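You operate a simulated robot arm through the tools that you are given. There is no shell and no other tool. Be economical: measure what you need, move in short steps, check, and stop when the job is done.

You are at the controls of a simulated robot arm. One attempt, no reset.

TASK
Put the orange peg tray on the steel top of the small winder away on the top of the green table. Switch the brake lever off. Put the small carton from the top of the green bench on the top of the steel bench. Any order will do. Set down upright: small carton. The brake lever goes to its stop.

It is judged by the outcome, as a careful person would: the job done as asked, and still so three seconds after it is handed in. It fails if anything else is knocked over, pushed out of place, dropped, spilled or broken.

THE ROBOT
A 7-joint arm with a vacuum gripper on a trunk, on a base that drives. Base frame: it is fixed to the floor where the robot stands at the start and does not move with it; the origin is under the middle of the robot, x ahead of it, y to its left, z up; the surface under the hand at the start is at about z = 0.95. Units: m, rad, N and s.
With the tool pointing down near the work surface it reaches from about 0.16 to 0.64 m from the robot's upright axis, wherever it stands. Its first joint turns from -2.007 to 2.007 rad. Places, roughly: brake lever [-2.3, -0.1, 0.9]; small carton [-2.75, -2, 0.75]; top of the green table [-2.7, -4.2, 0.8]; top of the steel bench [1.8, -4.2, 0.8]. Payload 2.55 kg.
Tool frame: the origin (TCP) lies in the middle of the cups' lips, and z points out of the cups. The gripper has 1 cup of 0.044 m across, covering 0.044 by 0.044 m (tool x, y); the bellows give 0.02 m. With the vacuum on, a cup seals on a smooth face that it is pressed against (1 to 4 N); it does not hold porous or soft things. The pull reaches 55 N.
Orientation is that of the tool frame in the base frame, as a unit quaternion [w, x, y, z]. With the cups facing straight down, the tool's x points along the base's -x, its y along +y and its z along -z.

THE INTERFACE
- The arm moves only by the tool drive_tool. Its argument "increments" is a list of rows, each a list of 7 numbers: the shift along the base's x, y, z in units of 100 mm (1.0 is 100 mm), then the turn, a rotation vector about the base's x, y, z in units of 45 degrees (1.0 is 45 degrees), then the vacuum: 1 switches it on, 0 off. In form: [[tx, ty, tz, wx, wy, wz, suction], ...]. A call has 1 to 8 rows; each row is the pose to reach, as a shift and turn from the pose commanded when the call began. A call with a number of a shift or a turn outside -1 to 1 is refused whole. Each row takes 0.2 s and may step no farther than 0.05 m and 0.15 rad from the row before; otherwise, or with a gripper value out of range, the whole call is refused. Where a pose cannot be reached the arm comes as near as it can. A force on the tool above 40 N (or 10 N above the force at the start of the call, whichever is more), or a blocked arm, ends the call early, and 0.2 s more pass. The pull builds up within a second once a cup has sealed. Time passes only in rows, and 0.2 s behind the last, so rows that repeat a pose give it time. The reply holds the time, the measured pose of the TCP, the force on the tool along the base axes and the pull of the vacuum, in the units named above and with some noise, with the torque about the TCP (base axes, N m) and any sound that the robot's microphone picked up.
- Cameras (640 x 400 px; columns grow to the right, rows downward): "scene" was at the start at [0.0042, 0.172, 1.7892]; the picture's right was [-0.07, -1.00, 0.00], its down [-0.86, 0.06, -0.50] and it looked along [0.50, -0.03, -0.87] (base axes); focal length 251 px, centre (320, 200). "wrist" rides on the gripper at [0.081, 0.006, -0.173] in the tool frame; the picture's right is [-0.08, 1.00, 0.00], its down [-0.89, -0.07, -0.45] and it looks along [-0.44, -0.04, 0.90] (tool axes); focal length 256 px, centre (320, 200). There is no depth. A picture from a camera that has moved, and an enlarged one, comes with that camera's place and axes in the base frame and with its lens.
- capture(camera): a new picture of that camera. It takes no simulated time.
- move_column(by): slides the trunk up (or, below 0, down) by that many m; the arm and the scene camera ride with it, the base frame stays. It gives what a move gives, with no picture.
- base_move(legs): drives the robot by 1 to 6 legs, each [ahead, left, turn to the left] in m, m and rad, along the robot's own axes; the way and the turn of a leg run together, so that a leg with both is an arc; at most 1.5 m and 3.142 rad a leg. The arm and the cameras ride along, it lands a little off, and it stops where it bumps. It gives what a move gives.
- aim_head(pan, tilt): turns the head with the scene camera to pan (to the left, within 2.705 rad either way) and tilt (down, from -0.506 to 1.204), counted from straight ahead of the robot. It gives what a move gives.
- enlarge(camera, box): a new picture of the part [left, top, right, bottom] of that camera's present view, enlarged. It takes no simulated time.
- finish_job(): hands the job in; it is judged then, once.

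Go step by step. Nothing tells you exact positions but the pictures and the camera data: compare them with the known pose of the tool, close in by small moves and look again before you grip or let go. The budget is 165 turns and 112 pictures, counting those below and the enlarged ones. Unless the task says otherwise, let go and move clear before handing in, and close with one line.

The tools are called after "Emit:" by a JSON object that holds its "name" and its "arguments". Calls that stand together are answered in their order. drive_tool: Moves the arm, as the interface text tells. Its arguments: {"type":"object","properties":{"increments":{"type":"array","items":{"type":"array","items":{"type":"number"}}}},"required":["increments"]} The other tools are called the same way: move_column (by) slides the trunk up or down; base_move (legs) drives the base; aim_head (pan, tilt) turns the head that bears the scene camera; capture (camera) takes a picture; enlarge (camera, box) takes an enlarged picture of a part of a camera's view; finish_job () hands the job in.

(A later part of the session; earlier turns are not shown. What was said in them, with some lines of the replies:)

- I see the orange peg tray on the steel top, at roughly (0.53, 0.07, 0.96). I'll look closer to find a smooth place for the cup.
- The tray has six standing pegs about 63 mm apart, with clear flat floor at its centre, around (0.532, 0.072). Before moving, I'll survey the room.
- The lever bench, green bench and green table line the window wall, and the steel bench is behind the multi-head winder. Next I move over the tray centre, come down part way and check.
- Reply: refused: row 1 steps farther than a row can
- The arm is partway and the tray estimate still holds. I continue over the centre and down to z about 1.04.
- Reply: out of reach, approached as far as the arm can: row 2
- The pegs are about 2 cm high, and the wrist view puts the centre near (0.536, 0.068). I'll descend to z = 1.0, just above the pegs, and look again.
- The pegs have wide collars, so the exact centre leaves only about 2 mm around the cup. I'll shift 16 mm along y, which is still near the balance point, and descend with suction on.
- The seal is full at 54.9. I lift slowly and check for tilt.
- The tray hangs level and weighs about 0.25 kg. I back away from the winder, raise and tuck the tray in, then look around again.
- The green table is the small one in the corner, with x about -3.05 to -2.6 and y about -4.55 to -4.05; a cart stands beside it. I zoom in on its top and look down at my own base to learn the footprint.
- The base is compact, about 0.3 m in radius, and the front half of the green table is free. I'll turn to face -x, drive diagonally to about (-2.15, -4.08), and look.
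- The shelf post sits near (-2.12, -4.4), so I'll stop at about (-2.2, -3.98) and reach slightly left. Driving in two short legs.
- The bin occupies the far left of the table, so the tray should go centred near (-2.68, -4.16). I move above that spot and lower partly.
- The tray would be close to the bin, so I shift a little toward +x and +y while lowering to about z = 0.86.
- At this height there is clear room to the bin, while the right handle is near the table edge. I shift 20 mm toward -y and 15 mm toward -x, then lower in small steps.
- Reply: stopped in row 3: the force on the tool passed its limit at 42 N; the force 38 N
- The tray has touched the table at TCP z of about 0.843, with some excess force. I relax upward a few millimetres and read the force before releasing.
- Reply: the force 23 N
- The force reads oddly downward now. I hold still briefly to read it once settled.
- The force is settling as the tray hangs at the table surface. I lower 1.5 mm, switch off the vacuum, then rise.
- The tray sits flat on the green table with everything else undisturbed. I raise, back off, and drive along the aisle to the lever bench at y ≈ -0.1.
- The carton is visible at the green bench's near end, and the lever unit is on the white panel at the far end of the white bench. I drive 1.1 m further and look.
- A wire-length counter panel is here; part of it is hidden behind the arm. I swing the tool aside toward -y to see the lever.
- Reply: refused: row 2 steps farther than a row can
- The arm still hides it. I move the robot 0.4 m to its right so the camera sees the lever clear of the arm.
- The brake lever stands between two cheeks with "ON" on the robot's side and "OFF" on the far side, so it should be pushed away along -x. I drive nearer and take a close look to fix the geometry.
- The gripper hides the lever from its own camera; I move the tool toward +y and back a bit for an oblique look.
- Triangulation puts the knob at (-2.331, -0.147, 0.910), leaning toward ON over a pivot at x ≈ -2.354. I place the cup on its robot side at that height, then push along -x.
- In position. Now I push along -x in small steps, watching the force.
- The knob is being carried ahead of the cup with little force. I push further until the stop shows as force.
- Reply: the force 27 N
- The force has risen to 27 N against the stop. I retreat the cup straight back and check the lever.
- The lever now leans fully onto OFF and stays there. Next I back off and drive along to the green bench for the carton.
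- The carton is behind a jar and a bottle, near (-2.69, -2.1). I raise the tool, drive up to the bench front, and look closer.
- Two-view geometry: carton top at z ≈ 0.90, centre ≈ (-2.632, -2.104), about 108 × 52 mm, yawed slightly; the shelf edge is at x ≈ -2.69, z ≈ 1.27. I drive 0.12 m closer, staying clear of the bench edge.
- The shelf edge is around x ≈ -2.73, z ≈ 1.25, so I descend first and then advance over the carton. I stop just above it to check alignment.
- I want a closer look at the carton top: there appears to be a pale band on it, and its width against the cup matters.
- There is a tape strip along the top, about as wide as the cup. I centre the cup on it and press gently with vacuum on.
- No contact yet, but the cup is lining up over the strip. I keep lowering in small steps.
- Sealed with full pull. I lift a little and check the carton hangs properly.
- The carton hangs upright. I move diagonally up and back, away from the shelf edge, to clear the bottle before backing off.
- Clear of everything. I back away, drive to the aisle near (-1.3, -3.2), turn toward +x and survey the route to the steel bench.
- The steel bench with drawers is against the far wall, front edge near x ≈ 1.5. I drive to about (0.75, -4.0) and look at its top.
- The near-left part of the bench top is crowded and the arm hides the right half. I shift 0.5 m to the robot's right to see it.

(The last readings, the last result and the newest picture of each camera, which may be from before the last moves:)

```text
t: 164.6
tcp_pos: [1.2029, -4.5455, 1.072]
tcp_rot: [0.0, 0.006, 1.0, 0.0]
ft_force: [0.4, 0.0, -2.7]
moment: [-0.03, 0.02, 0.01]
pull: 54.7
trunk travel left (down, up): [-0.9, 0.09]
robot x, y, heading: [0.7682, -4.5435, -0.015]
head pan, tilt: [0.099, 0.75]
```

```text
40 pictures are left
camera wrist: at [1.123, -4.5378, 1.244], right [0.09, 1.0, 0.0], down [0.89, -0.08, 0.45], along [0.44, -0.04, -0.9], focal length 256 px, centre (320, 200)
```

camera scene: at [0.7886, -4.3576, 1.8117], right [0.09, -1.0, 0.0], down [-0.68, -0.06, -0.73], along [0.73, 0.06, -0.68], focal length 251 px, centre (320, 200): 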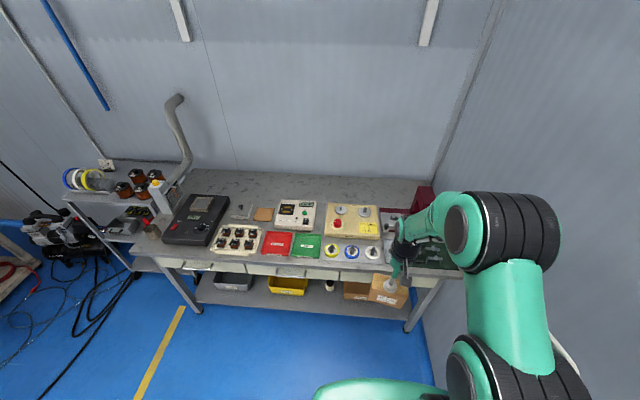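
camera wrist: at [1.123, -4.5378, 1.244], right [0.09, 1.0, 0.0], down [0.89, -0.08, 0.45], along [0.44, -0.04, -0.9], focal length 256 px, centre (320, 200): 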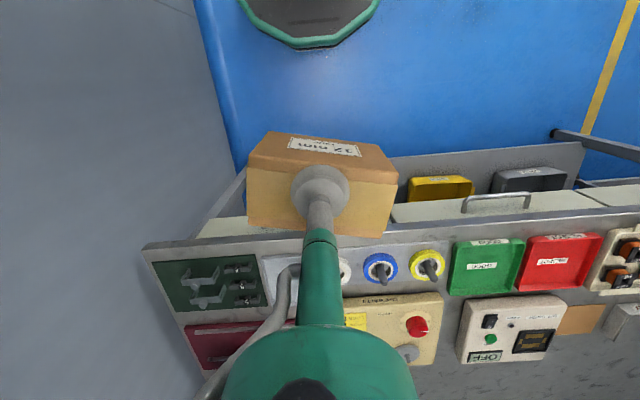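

Emit:
{"name": "enlarge", "arguments": {"camera": "scene", "box": [140, 160, 450, 290]}}

```text
2.06 times, centred on (295, 225) of scene
camera zoom: at [0.7886, -4.3576, 1.8117], right [0.09, -1.0, 0.0], down [-0.68, -0.06, -0.73], along [0.73, 0.06, -0.68], focal length 518 px, centre (372, 148)
```

zoom: 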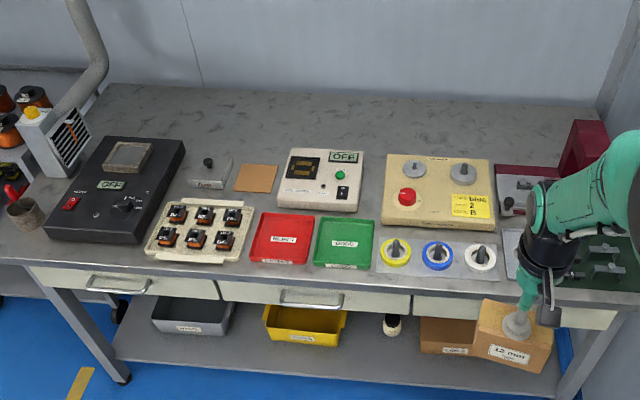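

The only roomy free area is the back of the bench, nearest behind the brown pad at about (1.79, -3.94). That needs full reach, so I raise the trunk, align to y ≈ -3.95 and come close to the bench front.

Emit:
{"name": "move_column", "arguments": {"by": 0.085}}

Emit:
{"name": "base_move", "arguments": {"legs": [[0, 0.6, 0.012], [0.25, 0, 0]]}}

Emit:
{"name": "aim_head", "arguments": {"pan": 0.2, "tilt": 0.9}}

Emit:
{"name": "capture", "arguments": {"camera": "scene"}}

Emit:
{"name": "capture", "arguments": {"camera": "wrist"}}

```text
t: 165.8
tcp_pos: [1.2032, -4.5451, 1.1575]
tcp_rot: [0.0, 0.007, 1.0, 0.0]
ft_force: [-0.4, 1.0, -3.2]
moment: [-0.02, 0.05, -0.03]
pull: 55.2
trunk travel left (down, up): [-0.985, 0.005]
robot x, y, heading: [0.7626, -4.5431, -0.012]
head pan, tilt: [0.099, 0.75]
```

```text
t: 170.6
tcp_pos: [1.4521, -3.9294, 1.157]
tcp_rot: [0.0, -0.001, 1.0, -0.001]
ft_force: [-0.3, -0.1, -3.6]
moment: [-0.03, 0.02, -0.01]
pull: 55.2
trunk travel left (down, up): [-0.985, 0.005]
robot x, y, heading: [1.0142, -3.9336, 0.005]
head pan, tilt: [0.099, 0.75]
```

```text
t: 171.3
tcp_pos: [1.4527, -3.931, 1.1567]
tcp_rot: [0.0, -0.002, 1.0, 0.0]
ft_force: [0.1, -1.0, -3.7]
moment: [-0.05, 0.01, 0.01]
pull: 54.6
trunk travel left (down, up): [-0.985, 0.005]
robot x, y, heading: [1.0135, -3.9314, 0.008]
head pan, tilt: [0.201, 0.901]
```

```text
38 pictures are left
camera scene: at [1.0269, -3.7423, 1.8848], right [0.2, -0.98, 0.0], down [-0.77, -0.16, -0.62], along [0.61, 0.13, -0.78], focal length 251 px, centre (320, 200)
```

scene: 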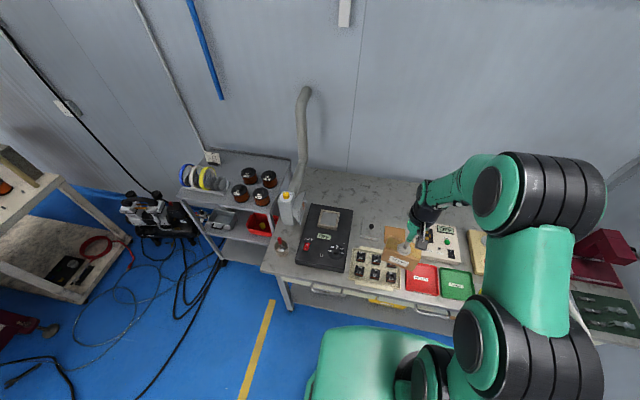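

```text
37 pictures are left
camera wrist: at [1.3723, -3.9239, 1.3288], right [0.07, 1.0, 0.0], down [0.89, -0.07, 0.44], along [0.44, -0.03, -0.9], focal length 256 px, centre (320, 200)
```

wrist: 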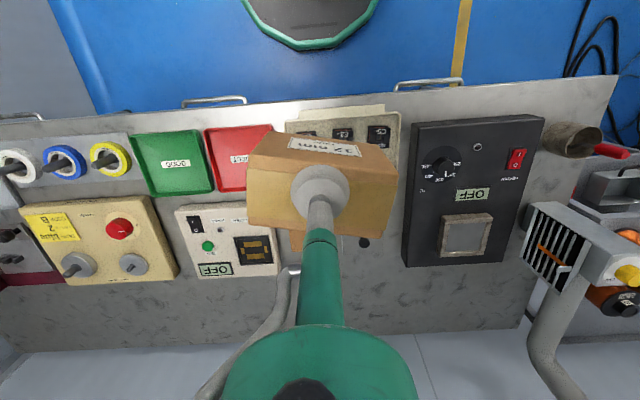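

Emit:
{"name": "enlarge", "arguments": {"camera": "scene", "box": [320, 170, 480, 290]}}

Emit:
{"name": "enlarge", "arguments": {"camera": "wrist", "box": [160, 100, 420, 350]}}

```text
3.33 times, centred on (400, 230) of scene
camera zoom: at [1.0269, -3.7423, 1.8848], right [0.2, -0.98, 0.0], down [-0.77, -0.16, -0.62], along [0.61, 0.13, -0.78], focal length 837 px, centre (53, 100)
```

zoom: 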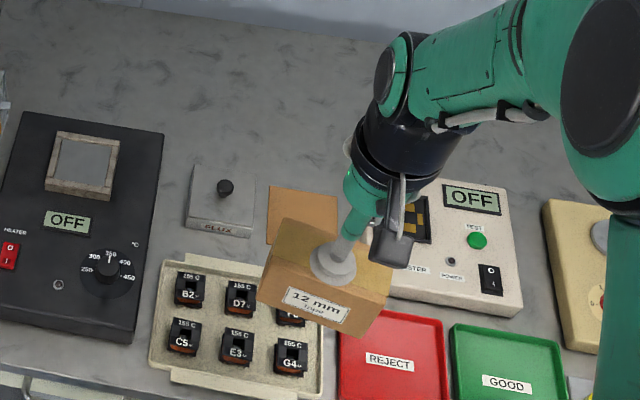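

```text
1.60 times, centred on (290, 225) of wrist
camera zoom: at [1.3723, -3.9239, 1.3288], right [0.07, 1.0, 0.0], down [0.89, -0.07, 0.44], along [0.44, -0.03, -0.9], focal length 410 px, centre (368, 160)
```

zoom: 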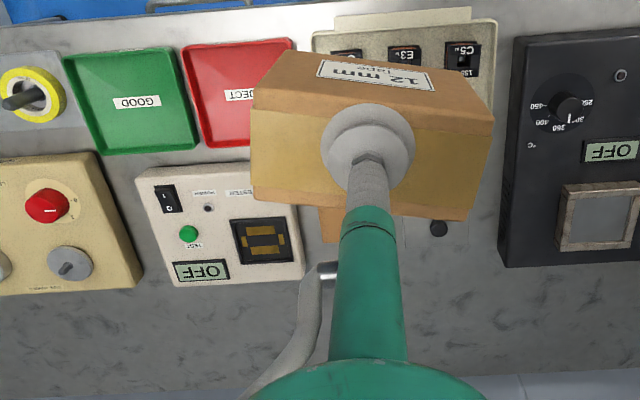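

The free zone behind the pad is confirmed: x > 1.76, y from -4.04 to -3.76. Before closing in, I look down at the clearance between my base and the bench.

Emit:
{"name": "aim_head", "arguments": {"pan": 0, "tilt": 1.2}}

Emit:
{"name": "capture", "arguments": {"camera": "scene"}}

```text
t: 172.1
tcp_pos: [1.4518, -3.9297, 1.1578]
tcp_rot: [0.001, -0.002, 1.0, 0.0]
ft_force: [0.0, -1.0, -2.4]
moment: [0.0, 0.05, -0.04]
pull: 55.1
trunk travel left (down, up): [-0.985, 0.005]
robot x, y, heading: [1.0168, -3.9341, 0.001]
head pan, tilt: [0.0, 1.201]
```

```text
34 pictures are left
camera scene: at [1.008, -3.7573, 1.8649], right [0.0, -1.0, 0.0], down [-0.93, 0.0, -0.36], along [0.36, 0.0, -0.93], focal length 251 px, centre (320, 200)
```

scene: 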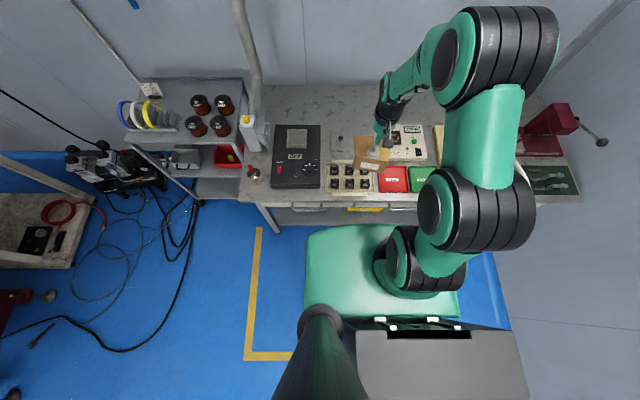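

Base front reaches about +0.27 m and the lower shelf is set back, so I can advance to x ≈ 1.13. Then I straighten the carton's yaw and begin extending.

Emit:
{"name": "base_move", "arguments": {"legs": [[0.12, 0, 0]]}}

Emit:
{"name": "drive_tool", "arguments": {"increments": [[0.3, 0, -0.3, 0, 0, 0.15, 1], [0.7, 0, -0.6, 0, 0, 0.3, 1], [1.0, 0, -0.8, 0, 0, 0.3, 1], [1.0, 0, -0.8, 0, 0, 0.3, 1]]}}

Emit:
{"name": "capture", "arguments": {"camera": "wrist"}}

```text
t: 173.3
tcp_pos: [1.5705, -3.9279, 1.1578]
tcp_rot: [0.0, -0.003, 1.0, 0.0]
ft_force: [-0.3, 0.1, -3.3]
moment: [-0.03, 0.04, -0.01]
pull: 54.7
trunk travel left (down, up): [-0.985, 0.005]
robot x, y, heading: [1.136, -3.935, 0.009]
head pan, tilt: [0.0, 1.201]
```

```text
t: 174.3
tcp_pos: [1.6704, -3.9271, 1.078]
tcp_rot: [0.0, -0.122, 0.993, 0.0]
ft_force: [-0.3, 0.7, -3.7]
moment: [-0.01, 0.0, 0.02]
pull: 54.5
trunk travel left (down, up): [-0.985, 0.005]
robot x, y, heading: [1.1297, -3.9335, 0.008]
head pan, tilt: [0.0, 1.201]
```

```text
33 pictures are left
camera wrist: at [1.5916, -3.9408, 1.2492], right [-0.16, 0.99, 0.0], down [0.88, 0.15, 0.45], along [0.44, 0.07, -0.9], focal length 256 px, centre (320, 200)
```

wrist: 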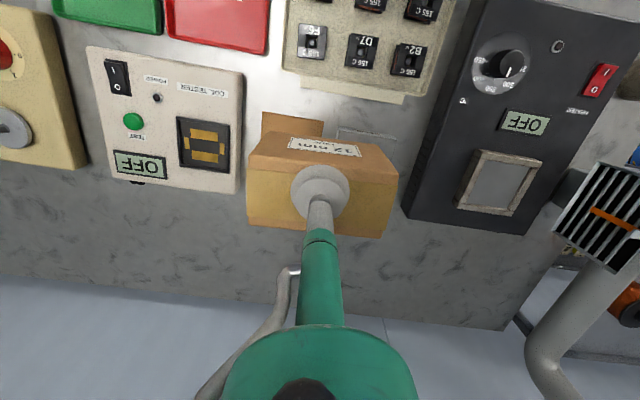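

The carton is now parallel with the bench items. I continue outward and down to z ≈ 0.99.

Emit:
{"name": "drive_tool", "arguments": {"increments": [[0.35, 0, -0.3, 0, 0, 0, 1], [0.7, 0, -0.6, 0, 0, 0, 1], [1.0, 0, -0.9, 0, 0, 0, 1], [1.0, 0, -0.9, 0, 0, 0, 1]]}}

Emit:
{"name": "aim_head", "arguments": {"pan": 0.2, "tilt": 0.9}}

Emit:
{"name": "enlarge", "arguments": {"camera": "scene", "box": [290, 150, 450, 270]}}

Emit:
{"name": "capture", "arguments": {"camera": "wrist"}}

```text
t: 175.3
tcp_pos: [1.7719, -3.9287, 0.9862]
tcp_rot: [0.0, -0.121, 0.993, 0.0]
ft_force: [-0.1, 0.0, -3.6]
moment: [0.01, 0.02, 0.02]
pull: 54.9
trunk travel left (down, up): [-0.985, 0.005]
robot x, y, heading: [1.1339, -3.9341, 0.01]
head pan, tilt: [0.0, 1.201]
```

```text
t: 176.1
tcp_pos: [1.7732, -3.9283, 0.9853]
tcp_rot: [-0.002, -0.122, 0.993, 0.0]
ft_force: [0.2, 0.0, -3.3]
moment: [0.03, 0.01, 0.02]
pull: 54.2
trunk travel left (down, up): [-0.985, 0.005]
robot x, y, heading: [1.1356, -3.9322, 0.009]
head pan, tilt: [0.201, 0.901]
```

```text
3.33 times, centred on (370, 210) of scene
camera zoom: at [1.1444, -3.7417, 1.8847], right [0.2, -0.98, 0.0], down [-0.77, -0.16, -0.62], along [0.61, 0.13, -0.78], focal length 837 px, centre (153, 167)
```

zoom: 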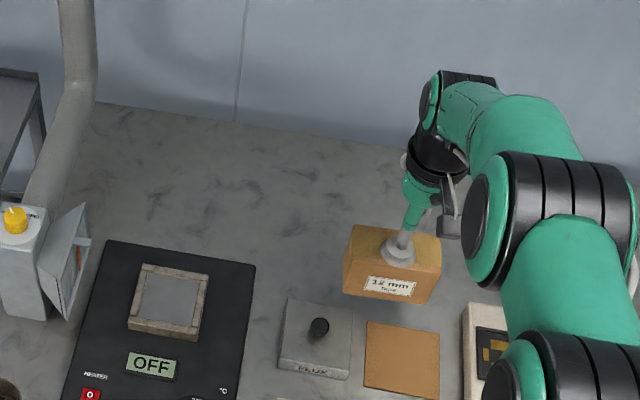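

```text
31 pictures are left
camera wrist: at [1.6932, -3.9415, 1.1572], right [-0.16, 0.99, 0.0], down [0.88, 0.15, 0.44], along [0.44, 0.07, -0.9], focal length 256 px, centre (320, 200)
```

wrist: 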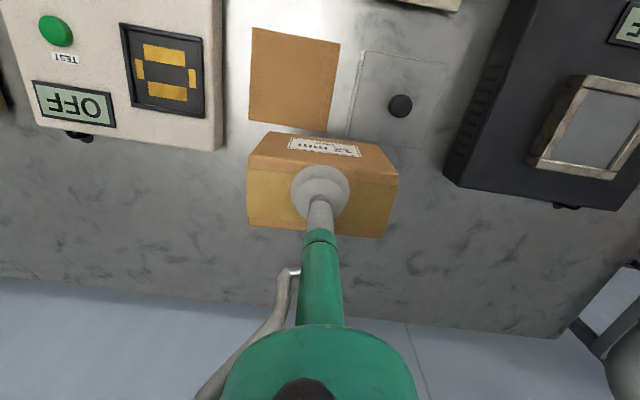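

Reach is still good here. I need about 25 mm more in x so the carton's front clears the pad and flux block; I try extending while lowering a bit.

Emit:
{"name": "drive_tool", "arguments": {"increments": [[0.1, 0, -0.1, 0, 0, 0, 1], [0.2, 0, -0.2, 0, 0, 0, 1], [0.25, 0, -0.3, 0, 0, 0, 1], [0.25, 0, -0.3, 0, 0, 0, 1]]}}

Emit:
{"name": "capture", "arguments": {"camera": "wrist"}}

```text
t: 177.1
tcp_pos: [1.7862, -3.9275, 0.9616]
tcp_rot: [-0.001, -0.121, 0.993, 0.0]
ft_force: [-0.3, -0.2, -3.4]
moment: [0.01, -0.02, 0.02]
pull: 54.6
out of reach, approached as far as the arm can: row 2, 3, 4
trunk travel left (down, up): [-0.985, 0.005]
robot x, y, heading: [1.1316, -3.9292, 0.004]
head pan, tilt: [0.201, 0.901]
```

```text
30 pictures are left
camera wrist: at [1.7067, -3.9407, 1.1342], right [-0.16, 0.99, 0.0], down [0.88, 0.15, 0.44], along [0.44, 0.07, -0.9], focal length 256 px, centre (320, 200)
```

wrist: 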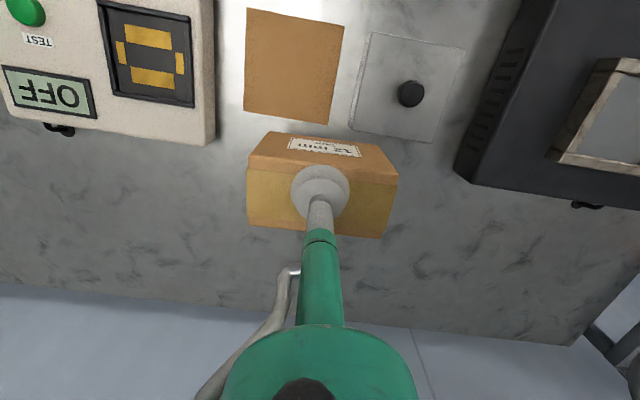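

I'm at the arm's limit, so I creep the base forward 25 mm and check.

Emit:
{"name": "base_move", "arguments": {"legs": [[0.025, 0, 0]]}}

Emit:
{"name": "capture", "arguments": {"camera": "wrist"}}

```text
t: 177.9
tcp_pos: [1.8081, -3.926, 0.963]
tcp_rot: [-0.001, -0.121, 0.993, 0.0]
ft_force: [0.3, -0.2, -3.0]
moment: [-0.01, -0.02, 0.02]
pull: 54.5
trunk travel left (down, up): [-0.985, 0.005]
robot x, y, heading: [1.1603, -3.9327, 0.007]
head pan, tilt: [0.201, 0.901]
```

```text
29 pictures are left
camera wrist: at [1.729, -3.9402, 1.1356], right [-0.16, 0.99, 0.0], down [0.88, 0.15, 0.45], along [0.44, 0.07, -0.89], focal length 256 px, centre (320, 200)
```

wrist: 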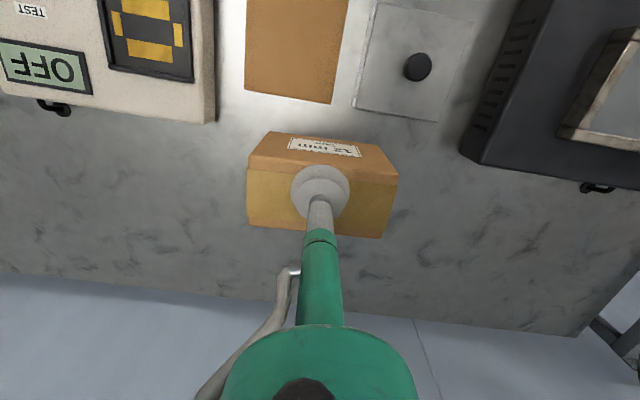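

Base is fine, and the carton front is now about 25 mm clear of the pad. I lower to just above the bench.

Emit:
{"name": "drive_tool", "arguments": {"increments": [[-0.04, 0, -0.2, 0, 0, 0, 1], [-0.04, 0, -0.4, 0, 0, 0, 1], [-0.04, 0, -0.55, 0, 0, 0, 1], [-0.04, 0, -0.55, 0, 0, 0, 1]]}}

Emit:
{"name": "enlarge", "arguments": {"camera": "scene", "box": [330, 190, 426, 262]}}

Emit:
{"name": "capture", "arguments": {"camera": "wrist"}}

```text
t: 178.9
tcp_pos: [1.802, -3.9283, 0.917]
tcp_rot: [-0.001, -0.12, 0.993, 0.0]
ft_force: [-0.1, -0.7, -2.9]
moment: [0.01, 0.0, 0.01]
pull: 55.4
out of reach, approached as far as the arm can: row 2, 3, 4
trunk travel left (down, up): [-0.985, 0.005]
robot x, y, heading: [1.1616, -3.9356, 0.008]
head pan, tilt: [0.201, 0.901]
```

```text
5.56 times, centred on (378, 226) of scene
camera zoom: at [1.1684, -3.7415, 1.8847], right [0.21, -0.98, 0.0], down [-0.77, -0.16, -0.62], along [0.61, 0.13, -0.78], focal length 1394 px, centre (-2, 56)
```

zoom: 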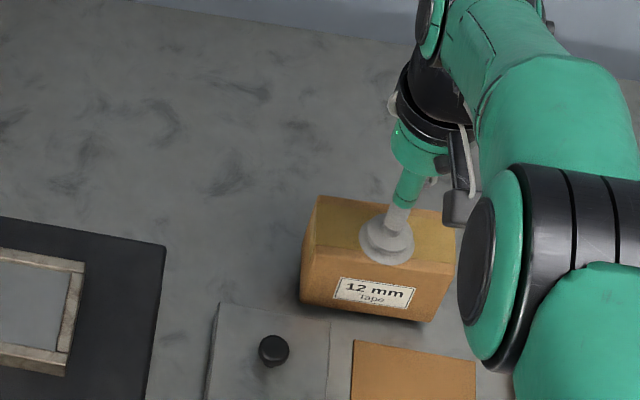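

```text
27 pictures are left
camera wrist: at [1.7225, -3.941, 1.0887], right [-0.16, 0.99, 0.0], down [0.88, 0.15, 0.45], along [0.44, 0.07, -0.9], focal length 256 px, centre (320, 200)
```

wrist: 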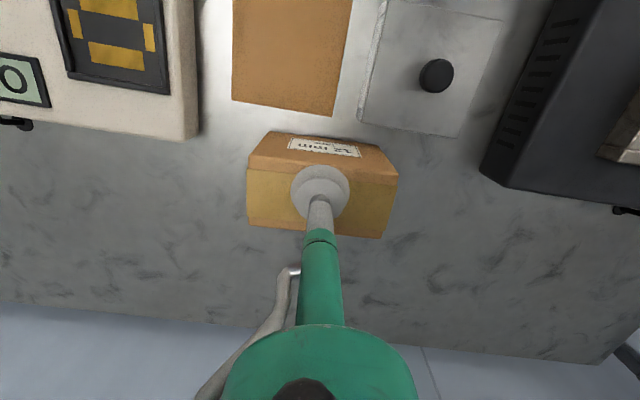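

The arm is at its limit here but the trunk can lower everything straight down. I lower the column in small steps, watching the force.

Emit:
{"name": "move_column", "arguments": {"by": -0.022}}

Emit:
{"name": "enlarge", "arguments": {"camera": "scene", "box": [330, 190, 426, 262]}}

```text
t: 179.6
tcp_pos: [1.8051, -3.928, 0.8996]
tcp_rot: [0.005, -0.12, 0.993, 0.0]
ft_force: [-2.8, 0.2, 18.0]
moment: [0.08, -0.17, 0.0]
pull: 55.0
trunk travel left (down, up): [-0.963, 0.027]
robot x, y, heading: [1.1568, -3.933, 0.008]
head pan, tilt: [0.201, 0.901]
```

```text
5.56 times, centred on (378, 226) of scene
camera zoom: at [1.1655, -3.7417, 1.8631], right [0.21, -0.98, 0.0], down [-0.77, -0.16, -0.62], along [0.61, 0.13, -0.78], focal length 1394 px, centre (-2, 56)
```

zoom: 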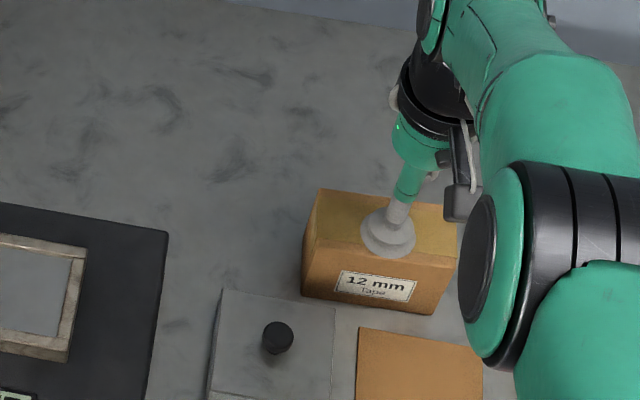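

The carton is on the bench with some press. I ease the column up 4 mm, then release the vacuum in place.

Emit:
{"name": "move_column", "arguments": {"by": 0.004}}

Emit:
{"name": "drive_tool", "arguments": {"increments": [[0, 0, 0, 0, 0, 0, 1], [0, 0, 0, 0, 0, 0, 0], [0, 0, 0, 0, 0, 0, 0], [0, 0, 0, 0, 0, 0, 0]]}}

Emit:
{"name": "move_column", "arguments": {"by": 0.02}}

Emit:
{"name": "enlarge", "arguments": {"camera": "scene", "box": [330, 190, 426, 262]}}

```text
t: 180.2
tcp_pos: [1.8013, -3.9276, 0.8987]
tcp_rot: [0.001, -0.121, 0.993, -0.001]
ft_force: [4.4, 1.1, 7.9]
moment: [-0.06, -0.57, 0.04]
pull: 54.9
trunk travel left (down, up): [-0.967, 0.023]
robot x, y, heading: [1.1587, -3.9308, 0.002]
head pan, tilt: [0.201, 0.901]
```

```text
t: 181.2
tcp_pos: [1.8015, -3.9273, 0.8981]
tcp_rot: [-0.001, -0.122, 0.993, 0.0]
ft_force: [-0.5, 0.8, 1.3]
moment: [0.01, -0.03, 0.0]
pull: 0.0
trunk travel left (down, up): [-0.967, 0.023]
robot x, y, heading: [1.1576, -3.9328, 0.011]
head pan, tilt: [0.201, 0.901]
```

```text
t: 181.8
tcp_pos: [1.8018, -3.9272, 0.9183]
tcp_rot: [-0.001, -0.121, 0.993, 0.0]
ft_force: [-0.6, -0.4, -0.1]
moment: [0.0, 0.0, -0.02]
pull: 0.0
trunk travel left (down, up): [-0.987, 0.003]
robot x, y, heading: [1.1555, -3.9343, 0.004]
head pan, tilt: [0.201, 0.901]
```

```text
5.56 times, centred on (378, 226) of scene
camera zoom: at [1.1689, -3.7414, 1.8868], right [0.21, -0.98, 0.0], down [-0.77, -0.16, -0.62], along [0.61, 0.13, -0.78], focal length 1394 px, centre (-2, 56)
```

zoom: 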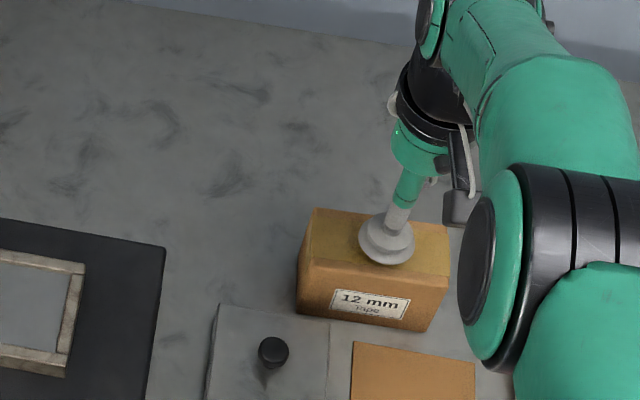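

The carton stands upright and free. I raise and retract the tool, then back off and verify.

Emit:
{"name": "drive_tool", "arguments": {"increments": [[-0.05, 0, 0.4, 0, 0, 0, 0], [-0.3, 0, 0.7, 0, 0, 0, 0], [-0.6, 0, 1.0, 0, 0, 0, 0], [-1.0, 0, 1.0, 0, 0, 0, 0]]}}

Emit:
{"name": "base_move", "arguments": {"legs": [[-0.35, 0, 0]]}}

Emit:
{"name": "capture", "arguments": {"camera": "scene"}}

Emit:
{"name": "enlarge", "arguments": {"camera": "scene", "box": [300, 130, 460, 250]}}

```text
t: 182.8
tcp_pos: [1.6988, -3.9294, 1.0212]
tcp_rot: [0.0, -0.121, 0.993, -0.001]
ft_force: [-0.8, -0.1, -0.3]
moment: [-0.01, -0.04, -0.05]
pull: 0.0
trunk travel left (down, up): [-0.987, 0.003]
robot x, y, heading: [1.159, -3.9325, 0.005]
head pan, tilt: [0.201, 0.901]
```

```text
t: 185.1
tcp_pos: [1.3588, -3.9278, 1.0217]
tcp_rot: [0.0, -0.126, 0.992, 0.0]
ft_force: [-0.2, -0.6, -0.2]
moment: [0.01, -0.02, 0.02]
pull: 0.1
trunk travel left (down, up): [-0.987, 0.003]
robot x, y, heading: [0.8171, -3.9409, 0.013]
head pan, tilt: [0.201, 0.901]
```

```text
24 pictures are left
camera scene: at [0.8248, -3.7451, 1.8867], right [0.21, -0.98, 0.0], down [-0.77, -0.17, -0.62], along [0.61, 0.13, -0.78], focal length 251 px, centre (320, 200)
```

scene: 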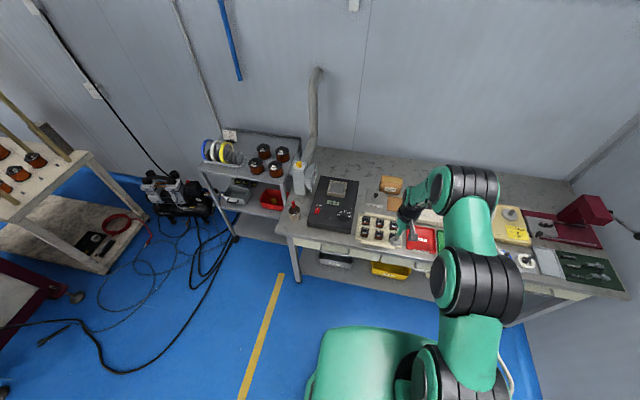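

```text
3.33 times, centred on (380, 190) of scene
camera zoom: at [0.8248, -3.7451, 1.8867], right [0.21, -0.98, 0.0], down [-0.77, -0.17, -0.62], along [0.61, 0.13, -0.78], focal length 837 px, centre (120, 233)
```

zoom: 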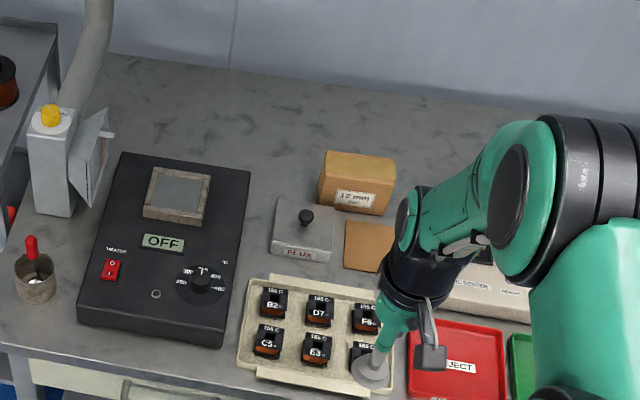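

The carton stands upright behind the pad with nothing around it disturbed. The tray is on the green table and the brake lever is off, so I hand in.

Emit:
{"name": "finish_job", "arguments": {}}

```text
The job is handed in.
```

The orange peg tray is on the green table, the brake lever is off at its stop, and the small carton stands upright on the steel bench.
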